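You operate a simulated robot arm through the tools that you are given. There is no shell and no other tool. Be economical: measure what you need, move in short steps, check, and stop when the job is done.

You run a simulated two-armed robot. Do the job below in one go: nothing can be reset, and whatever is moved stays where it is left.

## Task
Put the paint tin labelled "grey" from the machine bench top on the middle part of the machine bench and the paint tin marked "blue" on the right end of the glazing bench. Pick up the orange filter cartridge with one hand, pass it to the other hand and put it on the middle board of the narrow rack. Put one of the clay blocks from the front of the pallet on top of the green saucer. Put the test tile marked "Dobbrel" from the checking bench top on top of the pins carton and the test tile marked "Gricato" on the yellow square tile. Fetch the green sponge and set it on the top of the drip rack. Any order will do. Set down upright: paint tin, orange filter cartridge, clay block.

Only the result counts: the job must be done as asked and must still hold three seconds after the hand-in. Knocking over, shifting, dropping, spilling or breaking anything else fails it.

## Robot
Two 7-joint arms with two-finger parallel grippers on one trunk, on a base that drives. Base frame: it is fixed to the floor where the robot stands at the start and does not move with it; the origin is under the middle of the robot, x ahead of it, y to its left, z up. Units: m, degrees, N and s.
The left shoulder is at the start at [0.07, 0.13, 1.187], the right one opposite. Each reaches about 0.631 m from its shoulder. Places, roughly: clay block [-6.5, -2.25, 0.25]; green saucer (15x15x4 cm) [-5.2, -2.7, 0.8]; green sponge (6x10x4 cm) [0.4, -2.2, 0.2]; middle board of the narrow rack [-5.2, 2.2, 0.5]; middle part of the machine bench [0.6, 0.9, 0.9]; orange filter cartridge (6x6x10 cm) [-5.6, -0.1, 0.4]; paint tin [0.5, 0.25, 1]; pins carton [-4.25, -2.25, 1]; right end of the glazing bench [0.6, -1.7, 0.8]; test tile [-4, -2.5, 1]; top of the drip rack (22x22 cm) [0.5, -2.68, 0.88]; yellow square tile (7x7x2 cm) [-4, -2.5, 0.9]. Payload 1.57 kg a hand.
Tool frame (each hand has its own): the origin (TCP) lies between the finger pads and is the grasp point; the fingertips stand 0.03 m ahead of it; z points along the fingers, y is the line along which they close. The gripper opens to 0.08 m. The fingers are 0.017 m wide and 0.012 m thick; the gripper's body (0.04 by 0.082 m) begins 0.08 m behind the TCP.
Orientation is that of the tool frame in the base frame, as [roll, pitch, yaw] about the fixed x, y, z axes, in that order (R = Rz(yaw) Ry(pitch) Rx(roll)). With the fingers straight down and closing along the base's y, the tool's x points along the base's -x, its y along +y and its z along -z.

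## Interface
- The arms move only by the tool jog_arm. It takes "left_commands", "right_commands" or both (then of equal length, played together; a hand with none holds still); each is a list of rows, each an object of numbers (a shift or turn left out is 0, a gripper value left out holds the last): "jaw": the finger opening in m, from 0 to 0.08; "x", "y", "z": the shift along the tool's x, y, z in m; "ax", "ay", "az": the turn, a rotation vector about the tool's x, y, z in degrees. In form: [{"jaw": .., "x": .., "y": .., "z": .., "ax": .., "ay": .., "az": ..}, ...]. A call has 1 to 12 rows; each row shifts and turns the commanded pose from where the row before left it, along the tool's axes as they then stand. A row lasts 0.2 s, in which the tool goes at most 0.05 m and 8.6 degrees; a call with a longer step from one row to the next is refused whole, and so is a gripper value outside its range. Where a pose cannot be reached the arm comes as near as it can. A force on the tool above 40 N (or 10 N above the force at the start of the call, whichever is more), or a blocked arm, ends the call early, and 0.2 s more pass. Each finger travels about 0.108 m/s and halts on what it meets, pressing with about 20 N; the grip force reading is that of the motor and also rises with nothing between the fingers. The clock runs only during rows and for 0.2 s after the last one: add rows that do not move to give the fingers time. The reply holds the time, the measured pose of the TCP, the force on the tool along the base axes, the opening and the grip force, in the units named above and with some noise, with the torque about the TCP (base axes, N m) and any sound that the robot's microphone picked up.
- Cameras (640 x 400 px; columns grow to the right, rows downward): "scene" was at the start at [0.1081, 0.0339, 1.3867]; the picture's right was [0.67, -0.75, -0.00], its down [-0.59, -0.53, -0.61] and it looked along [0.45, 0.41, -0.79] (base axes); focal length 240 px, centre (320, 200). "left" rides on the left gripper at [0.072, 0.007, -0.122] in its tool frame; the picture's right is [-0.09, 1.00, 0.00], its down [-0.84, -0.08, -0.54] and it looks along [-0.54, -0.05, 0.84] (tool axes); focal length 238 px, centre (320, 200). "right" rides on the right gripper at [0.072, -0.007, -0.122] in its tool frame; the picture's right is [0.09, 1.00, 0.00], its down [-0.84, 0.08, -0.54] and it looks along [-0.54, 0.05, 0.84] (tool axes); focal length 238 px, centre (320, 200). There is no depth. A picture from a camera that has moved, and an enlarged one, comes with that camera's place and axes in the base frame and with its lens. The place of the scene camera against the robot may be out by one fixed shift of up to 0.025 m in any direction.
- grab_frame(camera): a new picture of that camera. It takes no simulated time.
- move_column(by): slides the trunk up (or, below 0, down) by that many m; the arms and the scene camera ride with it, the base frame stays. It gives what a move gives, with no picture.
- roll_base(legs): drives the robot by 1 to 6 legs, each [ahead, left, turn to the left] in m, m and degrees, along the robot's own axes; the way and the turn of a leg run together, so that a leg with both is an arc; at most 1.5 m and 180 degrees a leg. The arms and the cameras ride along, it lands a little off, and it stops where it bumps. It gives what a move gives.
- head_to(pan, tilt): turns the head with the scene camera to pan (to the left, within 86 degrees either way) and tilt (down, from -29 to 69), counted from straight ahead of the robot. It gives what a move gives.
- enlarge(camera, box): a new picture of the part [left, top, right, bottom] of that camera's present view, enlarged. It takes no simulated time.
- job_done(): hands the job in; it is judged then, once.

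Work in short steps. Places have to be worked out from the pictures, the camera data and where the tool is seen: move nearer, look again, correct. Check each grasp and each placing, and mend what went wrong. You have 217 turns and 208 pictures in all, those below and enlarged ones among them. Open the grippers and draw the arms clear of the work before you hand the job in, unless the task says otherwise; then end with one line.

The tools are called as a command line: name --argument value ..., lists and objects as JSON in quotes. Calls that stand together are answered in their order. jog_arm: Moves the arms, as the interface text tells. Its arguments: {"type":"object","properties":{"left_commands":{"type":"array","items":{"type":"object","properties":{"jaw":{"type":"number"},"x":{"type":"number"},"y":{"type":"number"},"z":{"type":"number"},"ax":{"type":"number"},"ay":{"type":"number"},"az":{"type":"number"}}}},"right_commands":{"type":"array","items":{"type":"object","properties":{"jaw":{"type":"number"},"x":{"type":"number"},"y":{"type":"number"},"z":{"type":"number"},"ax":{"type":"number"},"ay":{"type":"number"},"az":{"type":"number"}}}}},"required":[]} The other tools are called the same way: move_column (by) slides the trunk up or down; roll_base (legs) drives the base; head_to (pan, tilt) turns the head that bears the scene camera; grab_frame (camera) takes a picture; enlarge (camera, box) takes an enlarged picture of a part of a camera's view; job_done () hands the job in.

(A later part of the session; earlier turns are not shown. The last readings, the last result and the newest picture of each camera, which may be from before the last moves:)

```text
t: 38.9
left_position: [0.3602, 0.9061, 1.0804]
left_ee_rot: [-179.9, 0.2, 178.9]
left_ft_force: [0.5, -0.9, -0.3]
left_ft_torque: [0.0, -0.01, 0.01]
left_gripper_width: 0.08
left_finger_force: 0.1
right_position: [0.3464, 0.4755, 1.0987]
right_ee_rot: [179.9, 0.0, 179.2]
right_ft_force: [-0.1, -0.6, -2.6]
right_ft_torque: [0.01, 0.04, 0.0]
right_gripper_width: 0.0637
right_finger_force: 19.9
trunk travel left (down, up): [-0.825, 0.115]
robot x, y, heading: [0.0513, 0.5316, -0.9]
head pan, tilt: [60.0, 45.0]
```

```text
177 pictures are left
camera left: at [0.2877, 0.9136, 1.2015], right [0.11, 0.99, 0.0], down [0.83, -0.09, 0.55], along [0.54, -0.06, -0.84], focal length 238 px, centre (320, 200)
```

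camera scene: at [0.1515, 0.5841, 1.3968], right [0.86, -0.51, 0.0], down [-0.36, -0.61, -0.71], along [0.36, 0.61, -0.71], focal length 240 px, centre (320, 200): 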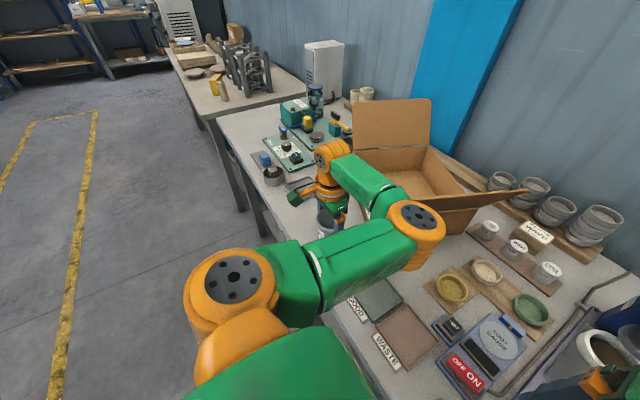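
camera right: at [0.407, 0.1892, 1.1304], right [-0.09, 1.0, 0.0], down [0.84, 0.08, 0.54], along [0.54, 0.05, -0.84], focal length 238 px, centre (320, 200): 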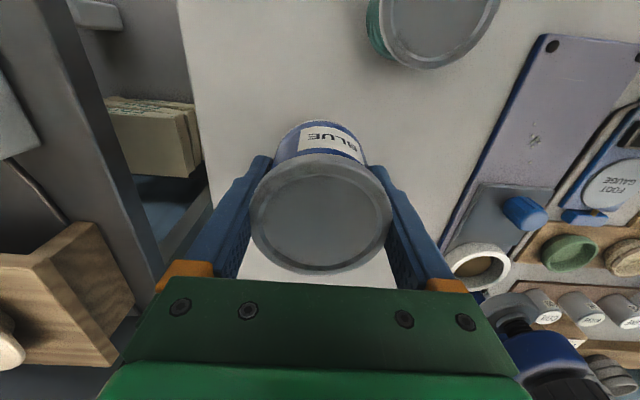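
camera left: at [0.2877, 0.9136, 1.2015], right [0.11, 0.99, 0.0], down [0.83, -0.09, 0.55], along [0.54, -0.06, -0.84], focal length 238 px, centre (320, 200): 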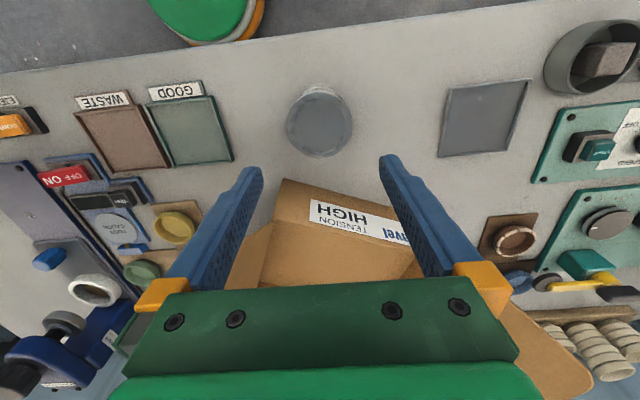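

Grey is standing in place. I back away 0.4 m and strafe right to face the glazing bench's right end, then look.

roll_base --legs '[[-0.45, 0, 1], [0, -1.2, 0], [0, -0.9, 0]]'

head_to --pan 0 --tilt 30

grab_frame --camera "scene"

grab_frame --camera "right"

```text
t: 51.7
left_position: [-0.0835, -1.2008, 1.0788]
left_ee_rot: [-179.8, 0.2, -179.9]
left_ft_force: [-0.2, 0.2, -0.6]
left_ft_torque: [0.01, 0.01, 0.01]
left_gripper_width: 0.0798
left_finger_force: 0.0
right_position: [-0.0905, -1.6306, 1.0996]
right_ee_rot: [179.9, 0.0, -179.7]
right_ft_force: [0.9, 0.3, -2.3]
right_ft_torque: [0.0, -0.01, 0.01]
right_gripper_width: 0.0635
right_finger_force: 19.8
trunk travel left (down, up): [-0.825, 0.115]
robot x, y, heading: [-0.3781, -1.5829, 0.6]
head pan, tilt: [60.0, 45.0]
```

```text
t: 53.0
left_position: [-0.0838, -1.2016, 1.0796]
left_ee_rot: [-179.9, 0.2, -179.8]
left_ft_force: [0.3, -0.5, 0.1]
left_ft_torque: [0.02, 0.04, 0.01]
left_gripper_width: 0.08
left_finger_force: 0.0
right_position: [-0.0886, -1.6315, 1.0993]
right_ee_rot: [179.9, 0.0, -179.6]
right_ft_force: [-0.9, 0.2, -2.8]
right_ft_torque: [-0.01, 0.01, 0.0]
right_gripper_width: 0.0637
right_finger_force: 20.7
trunk travel left (down, up): [-0.825, 0.115]
robot x, y, heading: [-0.3812, -1.585, 0.3]
head pan, tilt: [0.0, 30.0]
```

```text
176 pictures are left
camera scene: at [-0.2363, -1.5977, 1.4194], right [0.01, -1.0, 0.0], down [-0.5, 0.0, -0.87], along [0.87, 0.01, -0.5], focal length 240 px, centre (320, 200)
```

scene: 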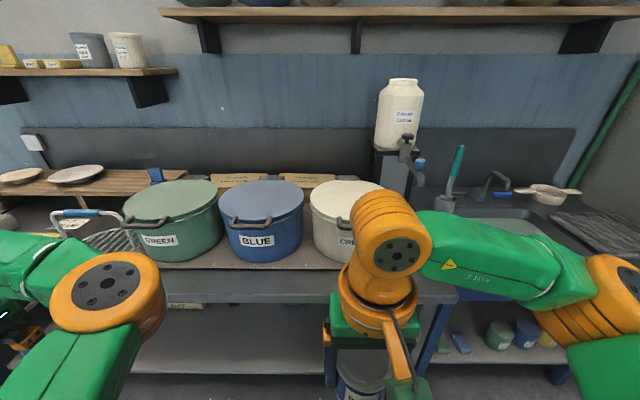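

```text
175 pictures are left
camera right: at [-0.1608, -1.639, 1.2204], right [-0.1, 0.99, 0.0], down [0.84, 0.08, 0.54], along [0.54, 0.06, -0.84], focal length 238 px, centre (320, 200)
```

right: 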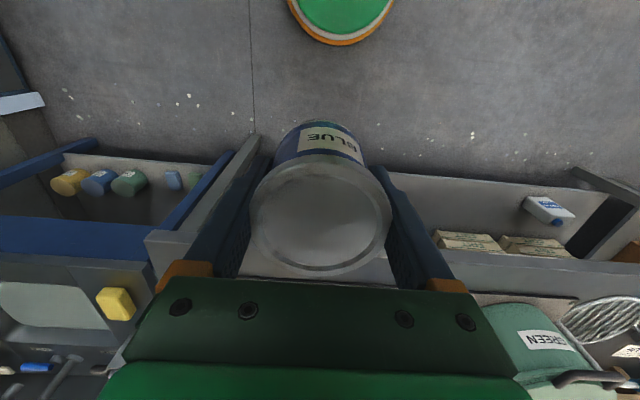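

The bench's right end carries a cream bucket and the dispenser stand. I enlarge to find a clear spot there.

enlarge --camera "scene" --box '[280, 120, 520, 320]'

roll_base --legs '[[0, -0.5, 0]]'

grab_frame --camera "left"

grab_frame --camera "scene"

```text
2.00 times, centred on (400, 220) of scene
camera zoom: at [-0.2363, -1.5977, 1.4194], right [0.01, -1.0, 0.0], down [-0.5, 0.0, -0.87], along [0.87, 0.01, -0.5], focal length 480 px, centre (160, 160)
```

zoom: 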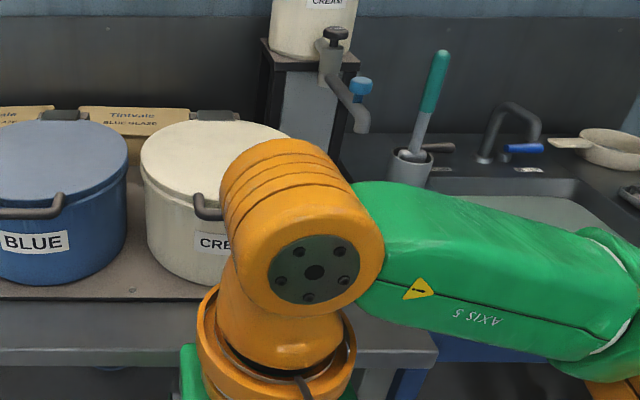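

```text
t: 56.0
left_position: [-0.0789, -1.7064, 1.0794]
left_ee_rot: [-179.7, 0.2, -179.9]
left_ft_force: [0.4, -0.5, 0.4]
left_ft_torque: [-0.03, 0.02, 0.02]
left_gripper_width: 0.08
left_finger_force: 0.1
right_position: [-0.0853, -2.1369, 1.0993]
right_ee_rot: [-180.0, 0.1, -179.6]
right_ft_force: [0.0, -0.4, -2.6]
right_ft_torque: [-0.01, -0.01, 0.03]
right_gripper_width: 0.0634
right_finger_force: 19.7
trunk travel left (down, up): [-0.825, 0.115]
robot x, y, heading: [-0.377, -2.0927, 0.2]
head pan, tilt: [0.0, 30.0]
```

```text
173 pictures are left
camera left: at [-0.1533, -1.6997, 1.2005], right [0.09, 1.0, 0.0], down [0.83, -0.08, 0.55], along [0.54, -0.05, -0.84], focal length 238 px, centre (320, 200)
```

left: 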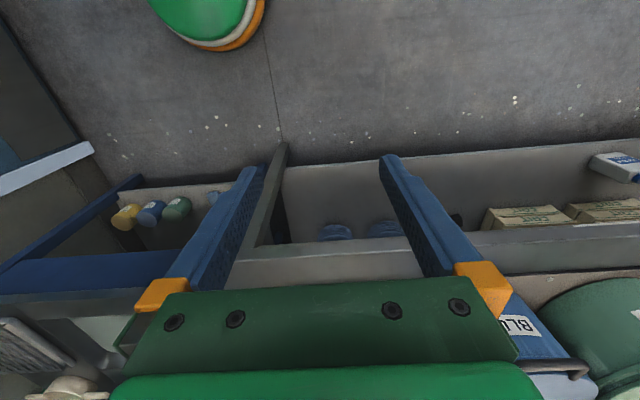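

```text
172 pictures are left
camera scene: at [-0.2334, -2.1022, 1.4194], right [0.0, -1.0, 0.0], down [-0.5, 0.0, -0.87], along [0.87, 0.0, -0.5], focal length 240 px, centre (320, 200)
```

scene: 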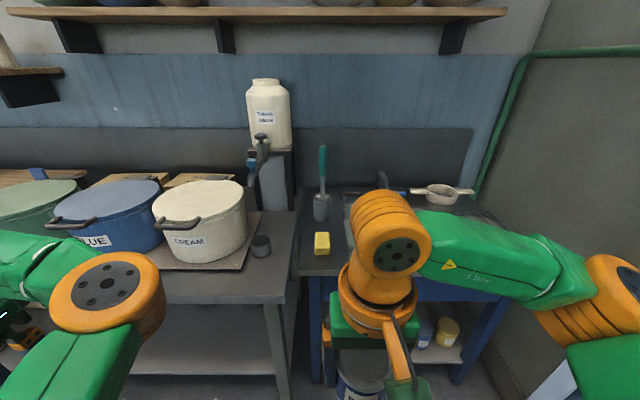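

Clear spot in front of the cup and right of the bucket board, about (0.31, −1.93). I pull the left hand back, then drive 0.2 left and 0.25 ahead.

jog_arm --left_commands '[{"x": 0.04, "z": -0.02}, {"x": 0.04, "z": -0.02}, {}]'

roll_base --legs '[[0, 0.2, 0], [0.25, 0, 0]]'

head_to --pan -25 --tilt 55

grab_frame --camera "scene"

grab_frame --camera "right"

```text
t: 56.8
left_position: [-0.1608, -1.7078, 1.1198]
left_ee_rot: [-179.9, 0.3, -180.0]
left_ft_force: [0.1, 0.0, 0.8]
left_ft_torque: [-0.01, 0.03, 0.0]
left_gripper_width: 0.0801
left_finger_force: 0.0
right_position: [-0.0865, -2.1383, 1.0996]
right_ee_rot: [179.8, -0.1, -179.7]
right_ft_force: [-0.2, 0.3, -2.1]
right_ft_torque: [0.01, 0.0, 0.01]
right_gripper_width: 0.0635
right_finger_force: 20.2
trunk travel left (down, up): [-0.825, 0.115]
robot x, y, heading: [-0.3805, -2.0839, 0.2]
head pan, tilt: [0.0, 30.0]
```

```text
t: 59.8
left_position: [0.0869, -1.5076, 1.1213]
left_ee_rot: [-179.8, 0.3, 179.8]
left_ft_force: [-0.9, -0.3, 0.4]
left_ft_torque: [-0.01, 0.0, -0.01]
left_gripper_width: 0.0799
left_finger_force: 0.0
right_position: [0.1599, -1.9402, 1.0999]
right_ee_rot: [179.9, 0.2, -180.0]
right_ft_force: [-0.9, -0.2, -2.8]
right_ft_torque: [0.0, 0.01, 0.03]
right_gripper_width: 0.0638
right_finger_force: 19.9
trunk travel left (down, up): [-0.825, 0.115]
robot x, y, heading: [-0.1272, -1.8923, 0.0]
head pan, tilt: [0.0, 30.0]
```

```text
t: 60.7
left_position: [0.0909, -1.5072, 1.1214]
left_ee_rot: [-179.8, 0.2, 179.8]
left_ft_force: [0.3, -0.1, -0.2]
left_ft_torque: [-0.01, -0.01, -0.01]
left_gripper_width: 0.0803
left_finger_force: 0.2
right_position: [0.1628, -1.9386, 1.0987]
right_ee_rot: [179.9, 0.1, -179.9]
right_ft_force: [1.3, -0.1, -2.2]
right_ft_torque: [0.04, -0.02, 0.0]
right_gripper_width: 0.0636
right_finger_force: 20.2
trunk travel left (down, up): [-0.825, 0.115]
robot x, y, heading: [-0.129, -1.8884, 0.2]
head pan, tilt: [-25.0, 55.0]
```

```text
171 pictures are left
camera scene: at [-0.0091, -1.9347, 1.3834], right [-0.42, -0.91, 0.0], down [-0.74, 0.34, -0.57], along [0.52, -0.24, -0.82], focal length 240 px, centre (320, 200)
```

scene: 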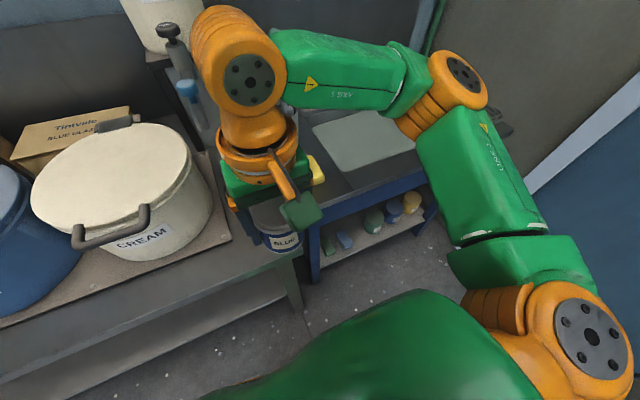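

```text
170 pictures are left
camera right: at [0.0909, -1.9458, 1.2204], right [-0.09, 1.0, 0.0], down [0.84, 0.08, 0.54], along [0.54, 0.05, -0.84], focal length 238 px, centre (320, 200)
```

right: 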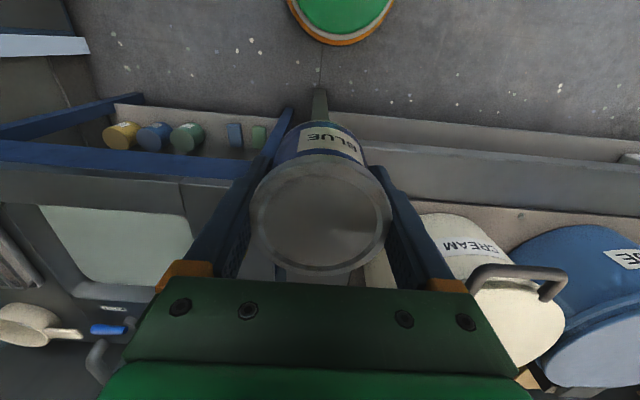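

Bench front edge is at x ≈ 0.23, its right end at y ≈ −1.99, and the bucket board ends at y ≈ −1.84. I extend to x 0.305 and y −1.925 and lower partway.

jog_arm --right_commands '[{"x": -0.045, "y": 0.005}, {"x": -0.045, "y": 0.005}, {"x": -0.045, "y": 0.004}, {"x": -0.008, "z": 0.04}, {"z": 0.045}, {"z": 0.045}, {}]'

grab_frame --camera "right"

grab_frame --camera "scene"

```text
t: 62.3
left_position: [0.0879, -1.5072, 1.1209]
left_ee_rot: [-179.9, 0.2, 179.8]
left_ft_force: [-0.4, -0.3, -0.2]
left_ft_torque: [0.0, -0.01, -0.01]
left_gripper_width: 0.0801
left_finger_force: 0.0
right_position: [0.3075, -1.9243, 0.9679]
right_ee_rot: [180.0, 0.1, -180.0]
right_ft_force: [0.6, -0.3, -2.1]
right_ft_torque: [0.01, 0.01, -0.03]
right_gripper_width: 0.0637
right_finger_force: 20.1
trunk travel left (down, up): [-0.825, 0.115]
robot x, y, heading: [-0.1289, -1.8886, 0.1]
head pan, tilt: [-25.0, 55.0]
```

```text
169 pictures are left
camera right: at [0.2362, -1.9318, 1.089], right [-0.09, 1.0, 0.0], down [0.84, 0.08, 0.54], along [0.54, 0.05, -0.84], focal length 238 px, centre (320, 200)
```

right: 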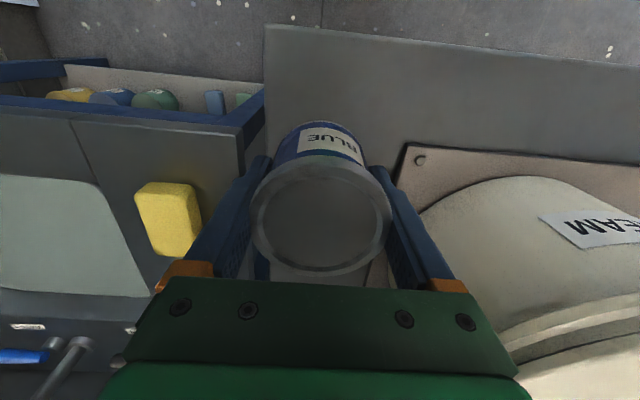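

```text
168 pictures are left
camera scene: at [-0.0098, -1.9346, 1.3834], right [-0.42, -0.91, 0.0], down [-0.74, 0.35, -0.57], along [0.52, -0.24, -0.82], focal length 240 px, centre (320, 200)
```

scene: 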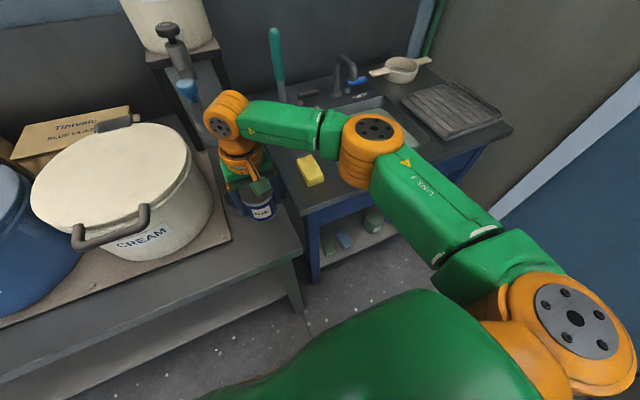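

Placement is clear of the board and inside the bench edge. I lower to near contact.

jog_arm --right_commands '[{"z": 0.03}, {"z": 0.03}, {"z": 0.02}, {"z": 0.01}, {}]'

grab_frame --camera "scene"

grab_frame --camera "right"

```text
t: 63.5
left_position: [0.0902, -1.5077, 1.1206]
left_ee_rot: [-179.8, 0.2, 179.8]
left_ft_force: [-0.9, -0.1, -0.6]
left_ft_torque: [-0.01, -0.01, 0.04]
left_gripper_width: 0.0801
left_finger_force: 0.3
right_position: [0.3059, -1.9256, 0.8806]
right_ee_rot: [180.0, 0.0, -179.9]
right_ft_force: [0.5, 0.1, -2.4]
right_ft_torque: [0.01, 0.01, -0.03]
right_gripper_width: 0.0638
right_finger_force: 20.1
trunk travel left (down, up): [-0.825, 0.115]
robot x, y, heading: [-0.1263, -1.8901, 0.1]
head pan, tilt: [-25.0, 55.0]
```

```text
167 pictures are left
camera scene: at [-0.0095, -1.9348, 1.3834], right [-0.42, -0.91, 0.0], down [-0.74, 0.35, -0.57], along [0.52, -0.24, -0.82], focal length 240 px, centre (320, 200)
```

scene: 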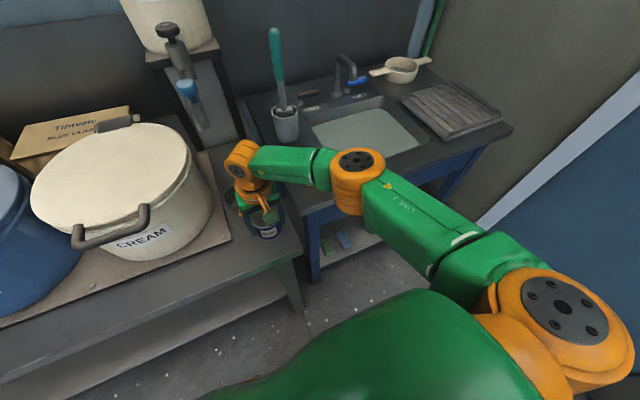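

```text
166 pictures are left
camera right: at [0.2347, -1.9315, 1.0009], right [-0.09, 1.0, 0.0], down [0.84, 0.08, 0.54], along [0.54, 0.05, -0.84], focal length 238 px, centre (320, 200)
```

right: 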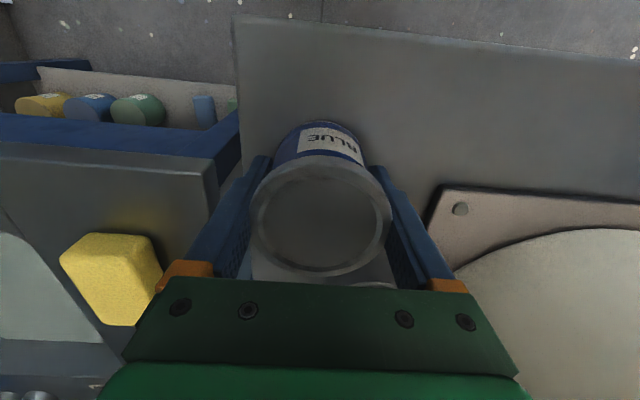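

The cup rim is well beyond the tin. I keep lowering in small steps.

jog_arm --right_commands '[{"z": 0.01}, {"z": 0.006}, {"z": 0.004}, {"z": 0.003}, {"z": 0.002}, {"z": 0.002}, {}]'

```text
t: 64.2
left_position: [0.0821, -1.5065, 1.1224]
left_ee_rot: [-179.9, 0.7, 179.8]
left_ft_force: [-0.4, 0.1, -1.0]
left_ft_torque: [0.0, 0.01, 0.01]
left_gripper_width: 0.0801
left_finger_force: 0.1
right_position: [0.301, -1.9246, 0.8702]
right_ee_rot: [180.0, 0.9, 179.9]
right_ft_force: [-8.1, -2.0, 25.5]
right_ft_torque: [-0.82, 0.64, -0.07]
right_gripper_width: 0.0634
right_finger_force: 19.7
trunk travel left (down, up): [-0.825, 0.115]
robot x, y, heading: [-0.1246, -1.8925, 0.2]
head pan, tilt: [-25.0, 55.0]
stopped in row 3 (right hand): the force on the tool passed its limit at 45 N (the readings are from after the stop); the commanded pose is now the measured one
```

Contact at 0.870 with an off-centre torque. I ease up 3 mm and look closely at how the tin sits.

jog_arm --right_commands '[{"z": -0.003}, {}]'

enlarge --camera "scene" --box '[210, 130, 330, 270]'

grab_frame --camera "right"

```text
t: 64.8
left_position: [0.0849, -1.5069, 1.1216]
left_ee_rot: [-179.9, 0.4, 179.8]
left_ft_force: [0.3, 0.1, 0.0]
left_ft_torque: [0.01, 0.0, -0.01]
left_gripper_width: 0.08
left_finger_force: 0.0
right_position: [0.3048, -1.9246, 0.8705]
right_ee_rot: [179.9, 0.6, -179.9]
right_ft_force: [-6.8, 1.1, 3.5]
right_ft_torque: [-0.24, 0.23, -0.22]
right_gripper_width: 0.0635
right_finger_force: 19.9
trunk travel left (down, up): [-0.825, 0.115]
robot x, y, heading: [-0.1267, -1.8876, 0.4]
head pan, tilt: [-25.0, 55.0]
```

```text
2.86 times, centred on (270, 200) of scene
camera zoom: at [-0.0146, -1.9343, 1.3837], right [-0.42, -0.91, 0.0], down [-0.74, 0.34, -0.58], along [0.52, -0.24, -0.82], focal length 685 px, centre (463, 200)
```

zoom: 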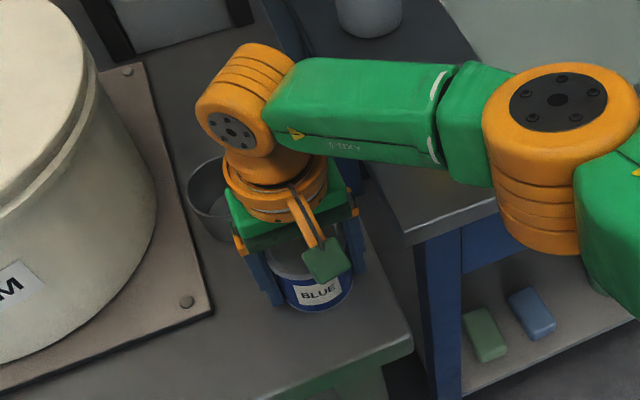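

```text
164 pictures are left
camera right: at [0.2315, -1.9312, 0.9903], right [-0.09, 1.0, 0.0], down [0.83, 0.08, 0.55], along [0.55, 0.05, -0.83], focal length 238 px, centre (320, 200)
```

right: 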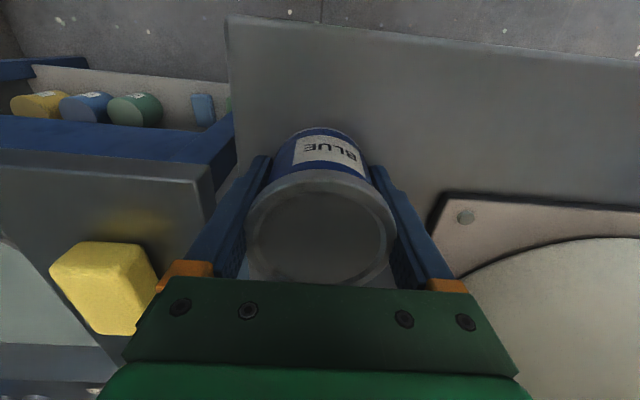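

The tin slid up about 6 mm in the fingers and now rests on the bench (net upward force). I open gently and raise.

jog_arm --right_commands '[{"jaw": 0.068}, {}, {"jaw": 0.08}, {}, {"z": -0.03}, {"z": -0.04}, {"z": -0.045}, {"z": -0.045}, {}]'

grab_frame --camera "right"

enlarge --camera "scene" --box '[210, 130, 330, 270]'

```text
t: 66.8
left_position: [0.0887, -1.5085, 1.1204]
left_ee_rot: [-180.0, 0.1, 179.8]
left_ft_force: [0.3, 0.4, -0.2]
left_ft_torque: [-0.01, -0.02, 0.02]
left_gripper_width: 0.0802
left_finger_force: 0.0
right_position: [0.308, -1.9237, 1.0277]
right_ee_rot: [179.8, 0.5, -179.9]
right_ft_force: [-0.3, 0.2, 0.3]
right_ft_torque: [-0.01, -0.05, -0.05]
right_gripper_width: 0.08
right_finger_force: 0.1
trunk travel left (down, up): [-0.825, 0.115]
robot x, y, heading: [-0.1248, -1.8912, 0.2]
head pan, tilt: [-25.0, 55.0]
```

```text
163 pictures are left
camera right: at [0.2354, -1.9313, 1.1478], right [-0.09, 1.0, 0.0], down [0.83, 0.08, 0.55], along [0.55, 0.05, -0.84], focal length 238 px, centre (320, 200)
```

right: 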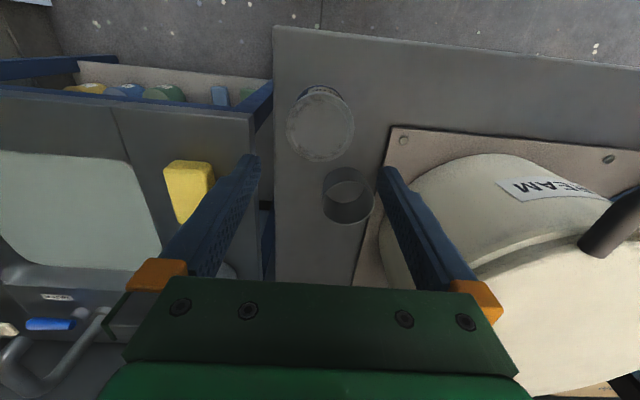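

```text
2.86 times, centred on (270, 200) of scene
camera zoom: at [-0.0102, -1.9348, 1.3835], right [-0.42, -0.91, 0.0], down [-0.74, 0.35, -0.57], along [0.52, -0.24, -0.82], focal length 685 px, centre (463, 200)
```

zoom: 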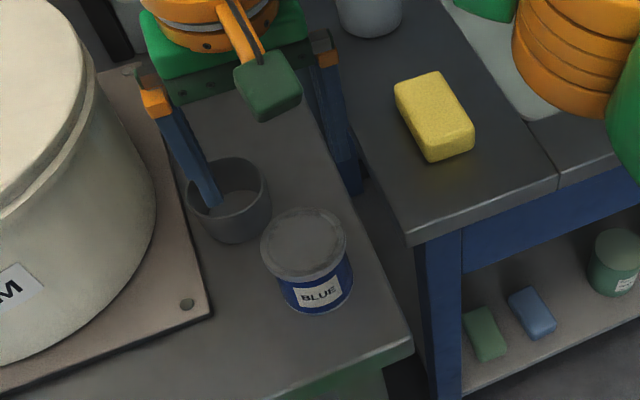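

Blue stands upright beside the cup. The green sponge is on the shelf under the sink bench near (0.45, −2.19, 0.2). I back off, go to its y, lower the trunk and look.

jog_arm --right_commands '[{"z": -0.04}, {"z": -0.04}, {"x": 0.045}, {"x": 0.045}, {"x": 0.045}, {}]'

roll_base --legs '[[-0.45, 0, 0], [0, -0.2, 0]]'

move_column --by -0.6

head_to --pan -5 --tilt 30

grab_frame --camera "scene"

```text
t: 68.2
left_position: [0.0898, -1.508, 1.1204]
left_ee_rot: [-179.9, 0.2, 179.8]
left_ft_force: [0.8, 0.1, 0.8]
left_ft_torque: [0.02, 0.02, 0.01]
left_gripper_width: 0.0798
left_finger_force: 0.0
right_position: [0.1696, -1.9258, 1.1072]
right_ee_rot: [179.7, 0.5, 180.0]
right_ft_force: [-0.4, 0.7, 0.5]
right_ft_torque: [0.01, 0.01, -0.01]
right_gripper_width: 0.0801
right_finger_force: 0.2
trunk travel left (down, up): [-0.825, 0.115]
robot x, y, heading: [-0.1287, -1.8902, -0.1]
head pan, tilt: [-25.0, 55.0]
```

```text
t: 72.1
left_position: [-0.3642, -1.7029, 1.1193]
left_ee_rot: [-179.7, 0.2, 179.9]
left_ft_force: [0.2, -0.6, -0.7]
left_ft_torque: [-0.01, -0.01, -0.01]
left_gripper_width: 0.0798
left_finger_force: 0.0
right_position: [-0.2821, -2.1222, 1.1063]
right_ee_rot: [-179.9, 0.4, -180.0]
right_ft_force: [-0.4, -0.4, -0.1]
right_ft_torque: [-0.02, 0.01, -0.01]
right_gripper_width: 0.0801
right_finger_force: 0.0
trunk travel left (down, up): [-0.825, 0.115]
robot x, y, heading: [-0.5769, -2.0901, 0.4]
head pan, tilt: [-25.0, 55.0]
```

```text
refused: -0.6 is not a number from -0.4 to 0.4
```

```text
t: 73.0
left_position: [-0.3631, -1.7069, 1.1215]
left_ee_rot: [-179.8, 0.2, 179.7]
left_ft_force: [0.3, 0.3, 0.1]
left_ft_torque: [0.02, 0.0, 0.02]
left_gripper_width: 0.0799
left_finger_force: 0.0
right_position: [-0.2822, -2.1245, 1.1057]
right_ee_rot: [179.7, 0.5, -179.9]
right_ft_force: [0.3, 0.6, -0.3]
right_ft_torque: [0.01, -0.01, -0.03]
right_gripper_width: 0.08
right_finger_force: 0.1
trunk travel left (down, up): [-0.825, 0.115]
robot x, y, heading: [-0.582, -2.0867, 0.2]
head pan, tilt: [-5.0, 30.0]
```

```text
161 pictures are left
camera scene: at [-0.4378, -2.112, 1.4194], right [-0.09, -1.0, 0.0], down [-0.5, 0.04, -0.87], along [0.86, -0.07, -0.5], focal length 240 px, centre (320, 200)
```

scene: 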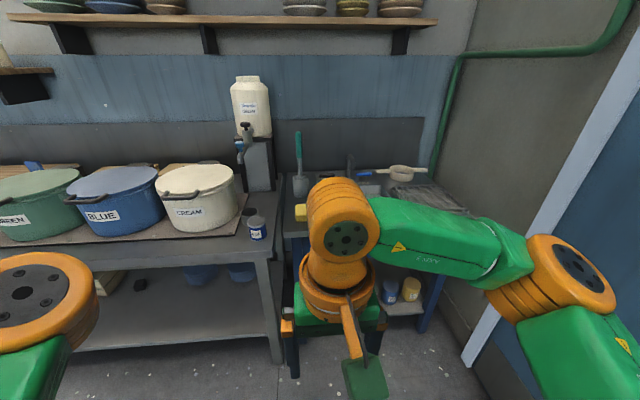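

I lower the trunk in two steps and look again.

move_column --by -0.4

move_column --by -0.15

grab_frame --camera "scene"

grab_frame --camera "right"

```text
t: 76.8
left_position: [-0.3635, -1.7062, 0.7202]
left_ee_rot: [-179.9, 0.1, 179.8]
left_ft_force: [-0.4, -1.0, -0.2]
left_ft_torque: [0.02, 0.03, 0.02]
left_gripper_width: 0.0799
left_finger_force: 0.0
right_position: [-0.284, -2.1251, 0.7057]
right_ee_rot: [179.8, 0.4, -179.8]
right_ft_force: [-0.7, 0.7, 0.4]
right_ft_torque: [-0.02, 0.01, 0.03]
right_gripper_width: 0.0799
right_finger_force: 0.0
trunk travel left (down, up): [-0.425, 0.515]
robot x, y, heading: [-0.5787, -2.0897, -0.1]
head pan, tilt: [-5.0, 30.0]
```

```text
t: 78.5
left_position: [-0.3636, -1.7055, 0.5705]
left_ee_rot: [-179.9, 0.2, 179.8]
left_ft_force: [0.1, -0.3, 0.0]
left_ft_torque: [0.01, 0.01, 0.0]
left_gripper_width: 0.0799
left_finger_force: 0.0
right_position: [-0.2828, -2.123, 0.5562]
right_ee_rot: [179.8, 0.5, -179.8]
right_ft_force: [0.1, 0.0, -0.3]
right_ft_torque: [-0.02, 0.0, -0.02]
right_gripper_width: 0.0799
right_finger_force: 0.0
trunk travel left (down, up): [-0.275, 0.665]
robot x, y, heading: [-0.578, -2.0897, 0.2]
head pan, tilt: [-5.0, 30.0]
```

```text
160 pictures are left
camera scene: at [-0.4378, -2.1112, 0.8695], right [-0.09, -1.0, 0.0], down [-0.5, 0.04, -0.87], along [0.86, -0.07, -0.5], focal length 240 px, centre (320, 200)
```

scene: 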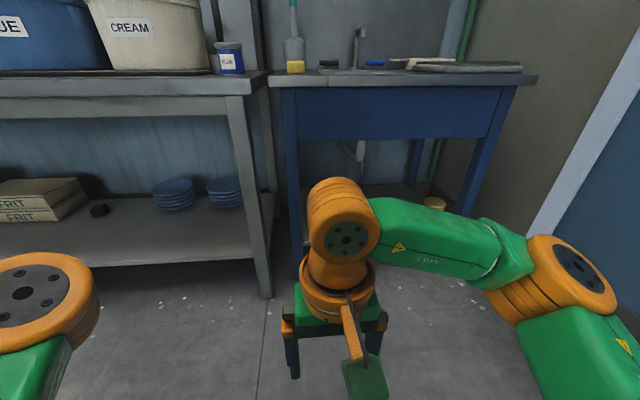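

```text
159 pictures are left
camera right: at [-0.3552, -2.1309, 0.6768], right [-0.09, 1.0, 0.0], down [0.83, 0.08, 0.55], along [0.55, 0.05, -0.84], focal length 238 px, centre (320, 200)
```

right: 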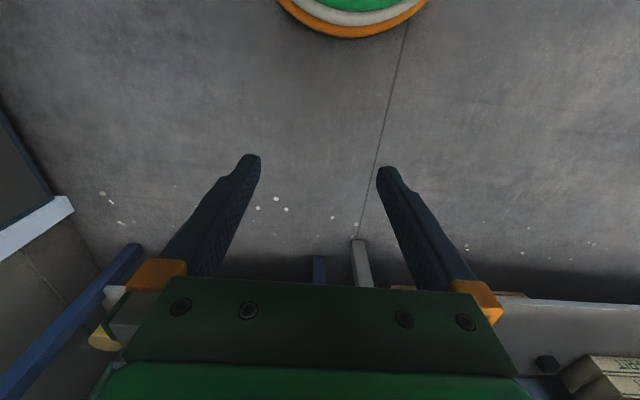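

The opening under the sink bench runs from about z 0.2 to 0.68, between legs at y ≈ −2.09 and −2.61. I pull the left hand back, shift the right hand outward, lower the trunk and approach.

jog_arm --left_commands '[{"x": 0.04}, {"x": 0.04}, {}, {}]' --right_commands '[{"y": -0.045}, {"y": -0.045}, {"y": -0.03}, {}]'

move_column --by -0.18

roll_base --legs '[[0.35, 0, 0]]'

head_to --pan -20 --tilt 40

grab_frame --camera "scene"

grab_frame --camera "right"

```text
t: 79.5
left_position: [-0.4445, -1.7073, 0.5709]
left_ee_rot: [-179.9, 0.2, 179.6]
left_ft_force: [0.1, 0.5, 0.7]
left_ft_torque: [0.0, 0.03, 0.0]
left_gripper_width: 0.0802
left_finger_force: 0.1
right_position: [-0.2822, -2.2466, 0.5563]
right_ee_rot: [179.8, 0.5, -179.8]
right_ft_force: [0.4, 0.0, -0.4]
right_ft_torque: [0.02, -0.02, 0.01]
right_gripper_width: 0.0799
right_finger_force: 0.0
trunk travel left (down, up): [-0.275, 0.665]
robot x, y, heading: [-0.5846, -2.0897, 0.1]
head pan, tilt: [-5.0, 30.0]
```

```text
t: 81.5
left_position: [-0.4443, -1.7071, 0.3904]
left_ee_rot: [-179.9, 0.2, 179.8]
left_ft_force: [0.2, 0.4, 0.3]
left_ft_torque: [-0.01, 0.04, 0.02]
left_gripper_width: 0.0798
left_finger_force: 0.0
right_position: [-0.2802, -2.246, 0.3766]
right_ee_rot: [179.8, 0.5, -180.0]
right_ft_force: [-0.5, -0.9, -0.5]
right_ft_torque: [0.0, 0.01, 0.01]
right_gripper_width: 0.0802
right_finger_force: 0.0
trunk travel left (down, up): [-0.095, 0.845]
robot x, y, heading: [-0.5798, -2.085, 0.2]
head pan, tilt: [-5.0, 30.0]
```

```text
t: 83.8
left_position: [-0.0988, -1.7051, 0.3902]
left_ee_rot: [-179.9, 0.2, -179.9]
left_ft_force: [0.2, -0.6, -0.1]
left_ft_torque: [0.04, -0.02, 0.0]
left_gripper_width: 0.0801
left_finger_force: 0.0
right_position: [0.0657, -2.2431, 0.377]
right_ee_rot: [179.7, 0.5, -179.6]
right_ft_force: [0.2, -0.8, -0.5]
right_ft_torque: [0.03, -0.02, -0.01]
right_gripper_width: 0.08
right_finger_force: 0.1
trunk travel left (down, up): [-0.095, 0.845]
robot x, y, heading: [-0.2342, -2.0864, 0.3]
head pan, tilt: [-5.0, 30.0]
```

```text
t: 84.6
left_position: [-0.0988, -1.7053, 0.3907]
left_ee_rot: [-179.9, 0.3, -179.8]
left_ft_force: [0.2, -0.4, 0.6]
left_ft_torque: [-0.01, 0.0, 0.02]
left_gripper_width: 0.0799
left_finger_force: 0.0
right_position: [0.0675, -2.2419, 0.3761]
right_ee_rot: [179.8, 0.5, -179.6]
right_ft_force: [0.3, 0.3, -0.2]
right_ft_torque: [0.01, -0.03, -0.01]
right_gripper_width: 0.0803
right_finger_force: 0.0
trunk travel left (down, up): [-0.095, 0.845]
robot x, y, heading: [-0.2364, -2.0813, 0.2]
head pan, tilt: [-20.0, 40.0]
```

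```text
158 pictures are left
camera scene: at [-0.1016, -2.1302, 0.6742], right [-0.33, -0.94, 0.0], down [-0.61, 0.22, -0.77], along [0.72, -0.26, -0.64], focal length 240 px, centre (320, 200)
```

scene: 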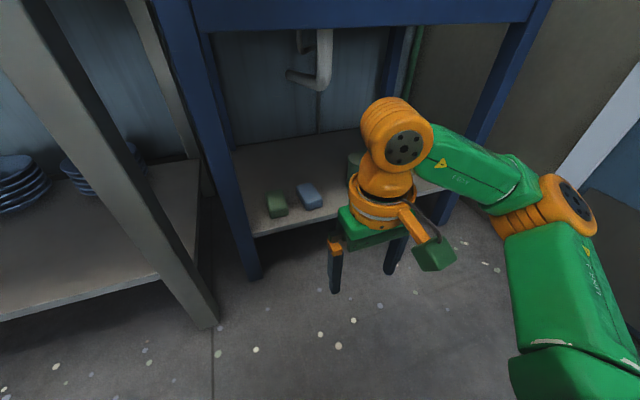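

```text
157 pictures are left
camera right: at [-0.0068, -2.25, 0.4967], right [-0.1, 1.0, 0.0], down [0.83, 0.08, 0.55], along [0.55, 0.06, -0.84], focal length 238 px, centre (320, 200)
```

right: 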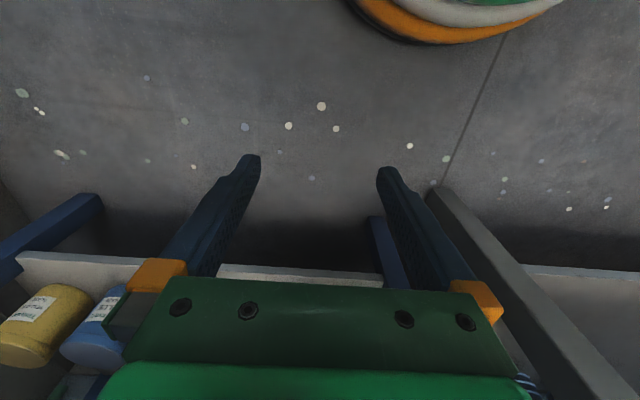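

The shelf is at z ≈ 0.19 with its front edge at x ≈ 0.36, and the green sponge is about (0.43, −2.19). I move nearer and reach in above it.

enlarge --camera "scene" --box '[240, 160, 360, 250]'

roll_base --legs '[[0.19, 0, 0]]'

jog_arm --right_commands '[{"x": -0.02, "y": 0.03}, {"x": -0.03, "y": 0.02}, {"x": -0.04}, {}, {}]'

grab_frame --camera "right"

grab_frame --camera "scene"

```text
4.44 times, centred on (300, 205) of scene
camera zoom: at [-0.1016, -2.1302, 0.6742], right [-0.33, -0.94, 0.0], down [-0.61, 0.22, -0.77], along [0.72, -0.26, -0.64], focal length 1066 px, centre (409, 178)
```

zoom: 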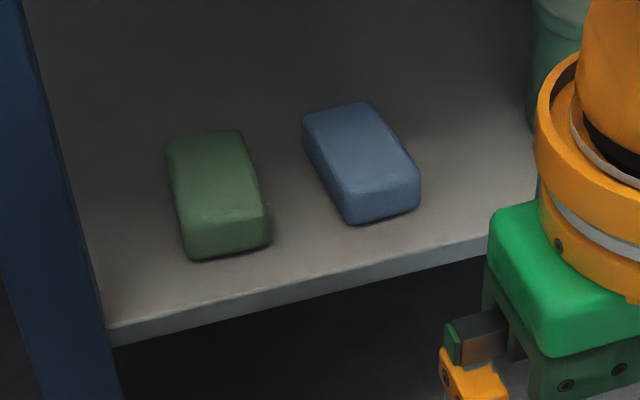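

```text
t: 86.1
left_position: [0.0937, -1.7034, 0.3908]
left_ee_rot: [-179.8, 0.2, -179.9]
left_ft_force: [-0.2, 0.7, 1.2]
left_ft_torque: [-0.01, 0.0, 0.01]
left_gripper_width: 0.0799
left_finger_force: 0.0
right_position: [0.2582, -2.2415, 0.3757]
right_ee_rot: [179.8, 0.4, -179.6]
right_ft_force: [0.3, -0.3, -0.1]
right_ft_torque: [-0.02, -0.02, 0.03]
right_gripper_width: 0.08
right_finger_force: 0.0
trunk travel left (down, up): [-0.095, 0.845]
robot x, y, heading: [-0.0386, -2.0825, 0.6]
head pan, tilt: [-20.0, 40.0]
```

```text
t: 87.3
left_position: [0.0944, -1.7042, 0.3898]
left_ee_rot: [-179.9, 0.1, -179.9]
left_ft_force: [0.8, 0.5, 0.2]
left_ft_torque: [0.0, 0.0, -0.02]
left_gripper_width: 0.08
left_finger_force: 0.1
right_position: [0.3484, -2.1895, 0.3777]
right_ee_rot: [179.8, 0.6, -179.6]
right_ft_force: [0.8, 0.6, 0.4]
right_ft_torque: [0.03, 0.01, -0.02]
right_gripper_width: 0.0802
right_finger_force: 0.2
trunk travel left (down, up): [-0.095, 0.845]
robot x, y, heading: [-0.037, -2.082, 0.4]
head pan, tilt: [-20.0, 40.0]
```

```text
155 pictures are left
camera right: at [0.2762, -2.1967, 0.4982], right [-0.1, 0.99, 0.0], down [0.83, 0.08, 0.55], along [0.55, 0.06, -0.84], focal length 238 px, centre (320, 200)
```

right: 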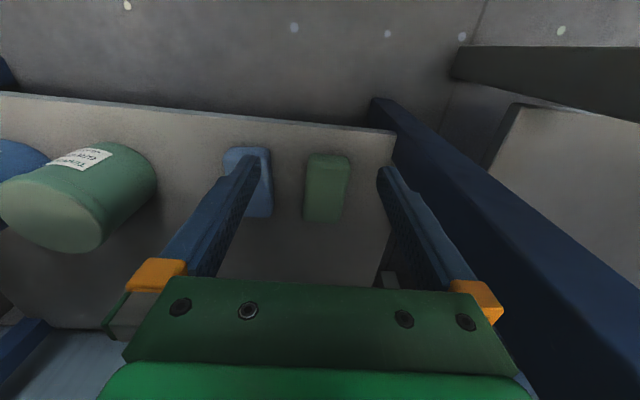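

```text
154 pictures are left
camera scene: at [0.0913, -2.1289, 0.6741], right [-0.34, -0.94, 0.0], down [-0.61, 0.22, -0.77], along [0.72, -0.26, -0.64], focal length 240 px, centre (320, 200)
```

scene: 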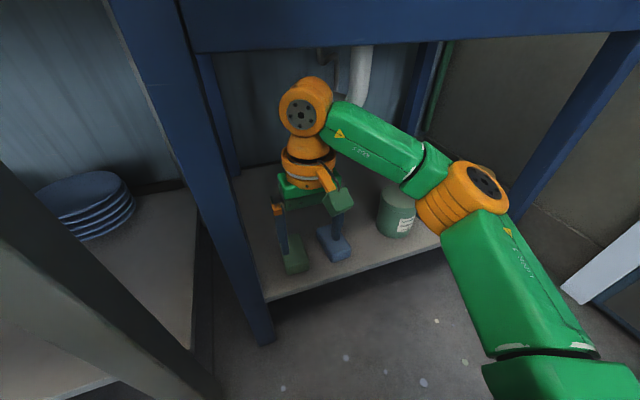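

The sponge's top centre is about (0.435, −2.173) and its long side runs along x. I centre the hand on it and descend partway.

jog_arm --right_commands '[{"x": -0.04, "y": 0.008}, {"x": -0.04, "y": 0.008}, {"z": 0.04}, {"z": 0.04}, {}, {}]'

grab_frame --camera "right"

```text
t: 88.7
left_position: [0.0928, -1.7025, 0.3906]
left_ee_rot: [-179.9, 0.3, -180.0]
left_ft_force: [0.7, -0.1, 0.1]
left_ft_torque: [0.0, 0.01, -0.02]
left_gripper_width: 0.0798
left_finger_force: 0.1
right_position: [0.4212, -2.1755, 0.2976]
right_ee_rot: [179.8, 0.5, -179.6]
right_ft_force: [0.0, 0.2, -0.7]
right_ft_torque: [0.01, -0.03, 0.0]
right_gripper_width: 0.0797
right_finger_force: 0.1
right hand out of reach, approached as far as the arm can: row 2
trunk travel left (down, up): [-0.095, 0.845]
robot x, y, heading: [-0.0435, -2.0797, 0.4]
head pan, tilt: [-20.0, 40.0]
```

```text
153 pictures are left
camera right: at [0.3495, -2.1832, 0.4184], right [-0.1, 0.99, 0.0], down [0.83, 0.08, 0.55], along [0.55, 0.06, -0.84], focal length 238 px, centre (320, 200)
```

right: 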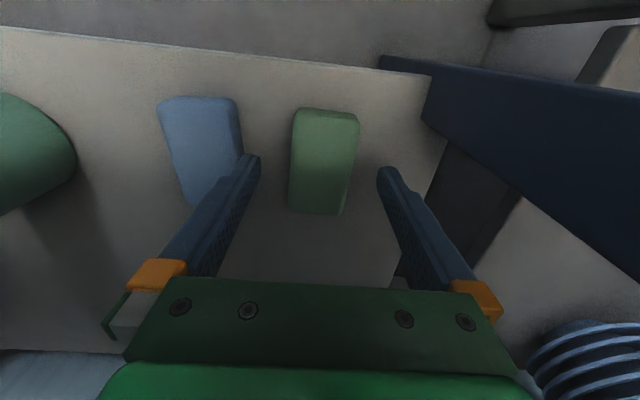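

I shift 3 mm, descend to z ≈ 0.228 and close on the sponge.

jog_arm --right_commands '[{"z": 0.03, "y": 0.003}, {"z": 0.03}, {"z": 0.009}, {}, {"jaw": 0.05}, {"jaw": 0.04}, {}, {}]'

grab_frame --camera "right"

```text
t: 90.5
left_position: [0.0926, -1.704, 0.3899]
left_ee_rot: [-180.0, 0.4, -179.9]
left_ft_force: [-0.2, -0.1, 0.3]
left_ft_torque: [0.01, 0.03, -0.02]
left_gripper_width: 0.0798
left_finger_force: 0.1
right_position: [0.4243, -2.1734, 0.23]
right_ee_rot: [179.9, 0.6, -179.6]
right_ft_force: [2.6, -4.1, 8.3]
right_ft_torque: [-0.42, -0.06, 0.1]
right_gripper_width: 0.0545
right_finger_force: 19.5
trunk travel left (down, up): [-0.095, 0.845]
robot x, y, heading: [-0.0375, -2.0882, 0.1]
head pan, tilt: [-20.0, 40.0]
```

```text
152 pictures are left
camera right: at [0.3507, -2.1813, 0.3502], right [-0.1, 1.0, 0.0], down [0.83, 0.08, 0.55], along [0.55, 0.06, -0.83], focal length 238 px, centre (320, 200)
```

right: 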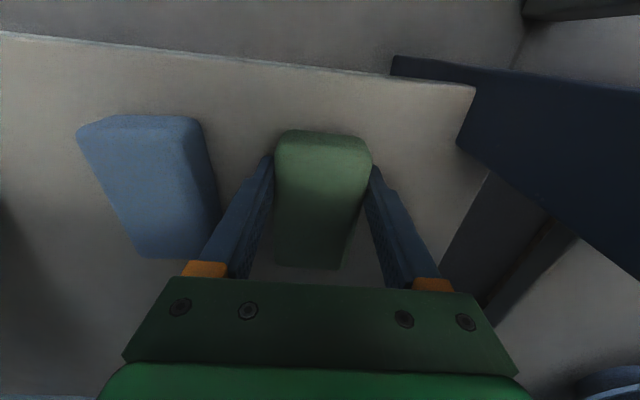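

Gripped. I lift it and check, keeping below the apron.

jog_arm --right_commands '[{"z": -0.03}, {"z": -0.04}, {"z": -0.03}, {"x": 0.04, "y": -0.01}, {"x": 0.045, "y": -0.01}, {"x": 0.045}, {"x": 0.04}, {}]'

grab_frame --camera "right"

```text
t: 92.3
left_position: [0.0938, -1.7029, 0.3907]
left_ee_rot: [-179.9, 0.1, -179.9]
left_ft_force: [0.2, -0.4, -0.8]
left_ft_torque: [0.0, 0.05, 0.0]
left_gripper_width: 0.0798
left_finger_force: 0.1
right_position: [0.2513, -2.1942, 0.3261]
right_ee_rot: [179.8, 0.5, -179.7]
right_ft_force: [0.1, 1.1, -0.4]
right_ft_torque: [-0.01, 0.01, 0.01]
right_gripper_width: 0.0542
right_finger_force: 20.0
trunk travel left (down, up): [-0.095, 0.845]
robot x, y, heading: [-0.0401, -2.085, 0.4]
head pan, tilt: [-20.0, 40.0]
```

```text
151 pictures are left
camera right: at [0.1791, -2.2017, 0.4466], right [-0.1, 1.0, 0.0], down [0.83, 0.08, 0.55], along [0.55, 0.06, -0.84], focal length 238 px, centre (320, 200)
```

right: 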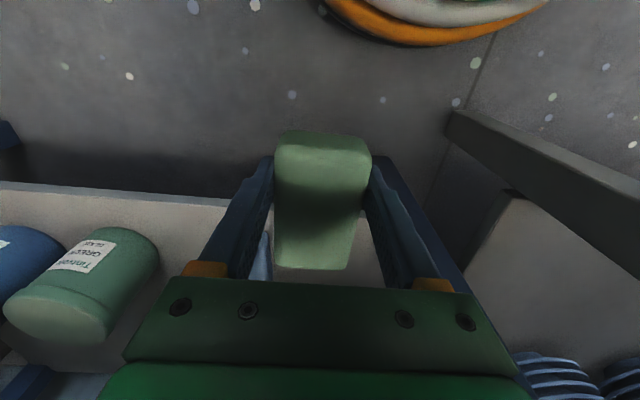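

The sponge is held. I back out, raise the trunk, and shift right toward the drip rack.

roll_base --legs '[[-0.3, 0, 0]]'

move_column --by 0.4

move_column --by 0.36

roll_base --legs '[[0, -0.2, 0]]'

head_to --pan -15 --tilt 40

grab_frame --camera "scene"

```text
t: 94.4
left_position: [-0.2118, -1.7049, 0.3897]
left_ee_rot: [180.0, 0.3, -179.9]
left_ft_force: [0.0, -0.6, -0.6]
left_ft_torque: [0.02, 0.01, 0.01]
left_gripper_width: 0.0799
left_finger_force: 0.0
right_position: [-0.0538, -2.1973, 0.3261]
right_ee_rot: [179.8, 0.6, -179.6]
right_ft_force: [-0.2, 0.5, -0.4]
right_ft_torque: [0.01, 0.01, -0.03]
right_gripper_width: 0.0543
right_finger_force: 20.2
trunk travel left (down, up): [-0.095, 0.845]
robot x, y, heading: [-0.3485, -2.0876, 0.4]
head pan, tilt: [-20.0, 40.0]
```

```text
t: 98.2
left_position: [-0.2128, -1.7063, 0.7902]
left_ee_rot: [-179.9, 0.2, -179.9]
left_ft_force: [-0.2, -0.1, 0.3]
left_ft_torque: [0.02, 0.01, 0.0]
left_gripper_width: 0.0798
left_finger_force: 0.1
right_position: [-0.0537, -2.1963, 0.7269]
right_ee_rot: [179.7, 0.5, -179.6]
right_ft_force: [0.3, -0.4, -0.6]
right_ft_torque: [0.01, -0.04, -0.01]
right_gripper_width: 0.0541
right_finger_force: 20.0
trunk travel left (down, up): [-0.495, 0.445]
robot x, y, heading: [-0.3467, -2.0871, 0.4]
head pan, tilt: [-20.0, 40.0]
```

```text
t: 101.7
left_position: [-0.2121, -1.7062, 1.1503]
left_ee_rot: [-179.9, 0.2, -179.9]
left_ft_force: [-0.4, -0.1, 0.2]
left_ft_torque: [0.0, 0.01, -0.02]
left_gripper_width: 0.0804
left_finger_force: 0.1
right_position: [-0.0531, -2.1969, 1.0875]
right_ee_rot: [179.8, 0.4, -179.5]
right_ft_force: [0.1, -0.2, -0.6]
right_ft_torque: [0.01, -0.01, -0.02]
right_gripper_width: 0.0544
right_finger_force: 20.4
trunk travel left (down, up): [-0.855, 0.085]
robot x, y, heading: [-0.3463, -2.0867, 0.5]
head pan, tilt: [-20.0, 40.0]
```

```text
t: 103.3
left_position: [-0.2107, -1.9007, 1.1498]
left_ee_rot: [-179.7, 0.2, -180.0]
left_ft_force: [0.7, 0.3, 0.4]
left_ft_torque: [-0.04, -0.03, 0.0]
left_gripper_width: 0.0802
left_finger_force: 0.1
right_position: [-0.0517, -2.393, 1.0862]
right_ee_rot: [180.0, 0.4, -179.6]
right_ft_force: [-0.2, 0.4, -0.1]
right_ft_torque: [-0.03, 0.05, 0.02]
right_gripper_width: 0.054
right_finger_force: 20.2
trunk travel left (down, up): [-0.855, 0.085]
robot x, y, heading: [-0.3459, -2.2858, 0.6]
head pan, tilt: [-20.0, 40.0]
```

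```text
t: 104.0
left_position: [-0.2104, -1.9045, 1.1504]
left_ee_rot: [-179.8, 0.2, -180.0]
left_ft_force: [-0.3, -0.2, -0.8]
left_ft_torque: [0.0, 0.0, -0.04]
left_gripper_width: 0.0796
left_finger_force: 0.0
right_position: [-0.0519, -2.3943, 1.0858]
right_ee_rot: [179.8, 0.5, -179.6]
right_ft_force: [0.7, -0.4, 0.0]
right_ft_torque: [0.03, -0.03, 0.02]
right_gripper_width: 0.0543
right_finger_force: 20.5
trunk travel left (down, up): [-0.855, 0.085]
robot x, y, heading: [-0.3467, -2.2865, 0.4]
head pan, tilt: [-15.0, 40.0]
```

```text
150 pictures are left
camera scene: at [-0.2105, -2.3218, 1.4342], right [-0.25, -0.97, 0.0], down [-0.62, 0.16, -0.77], along [0.74, -0.19, -0.64], focal length 240 px, centre (320, 200)
```

scene: 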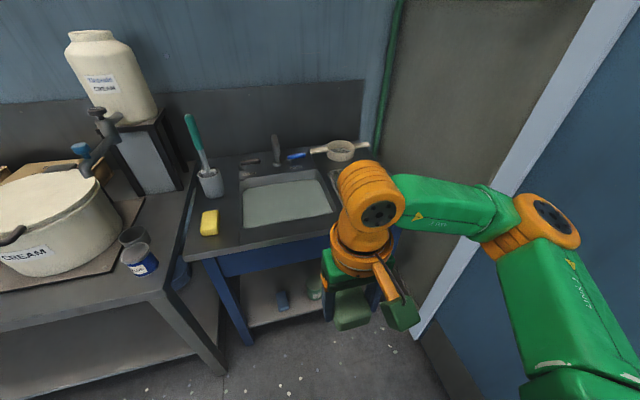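

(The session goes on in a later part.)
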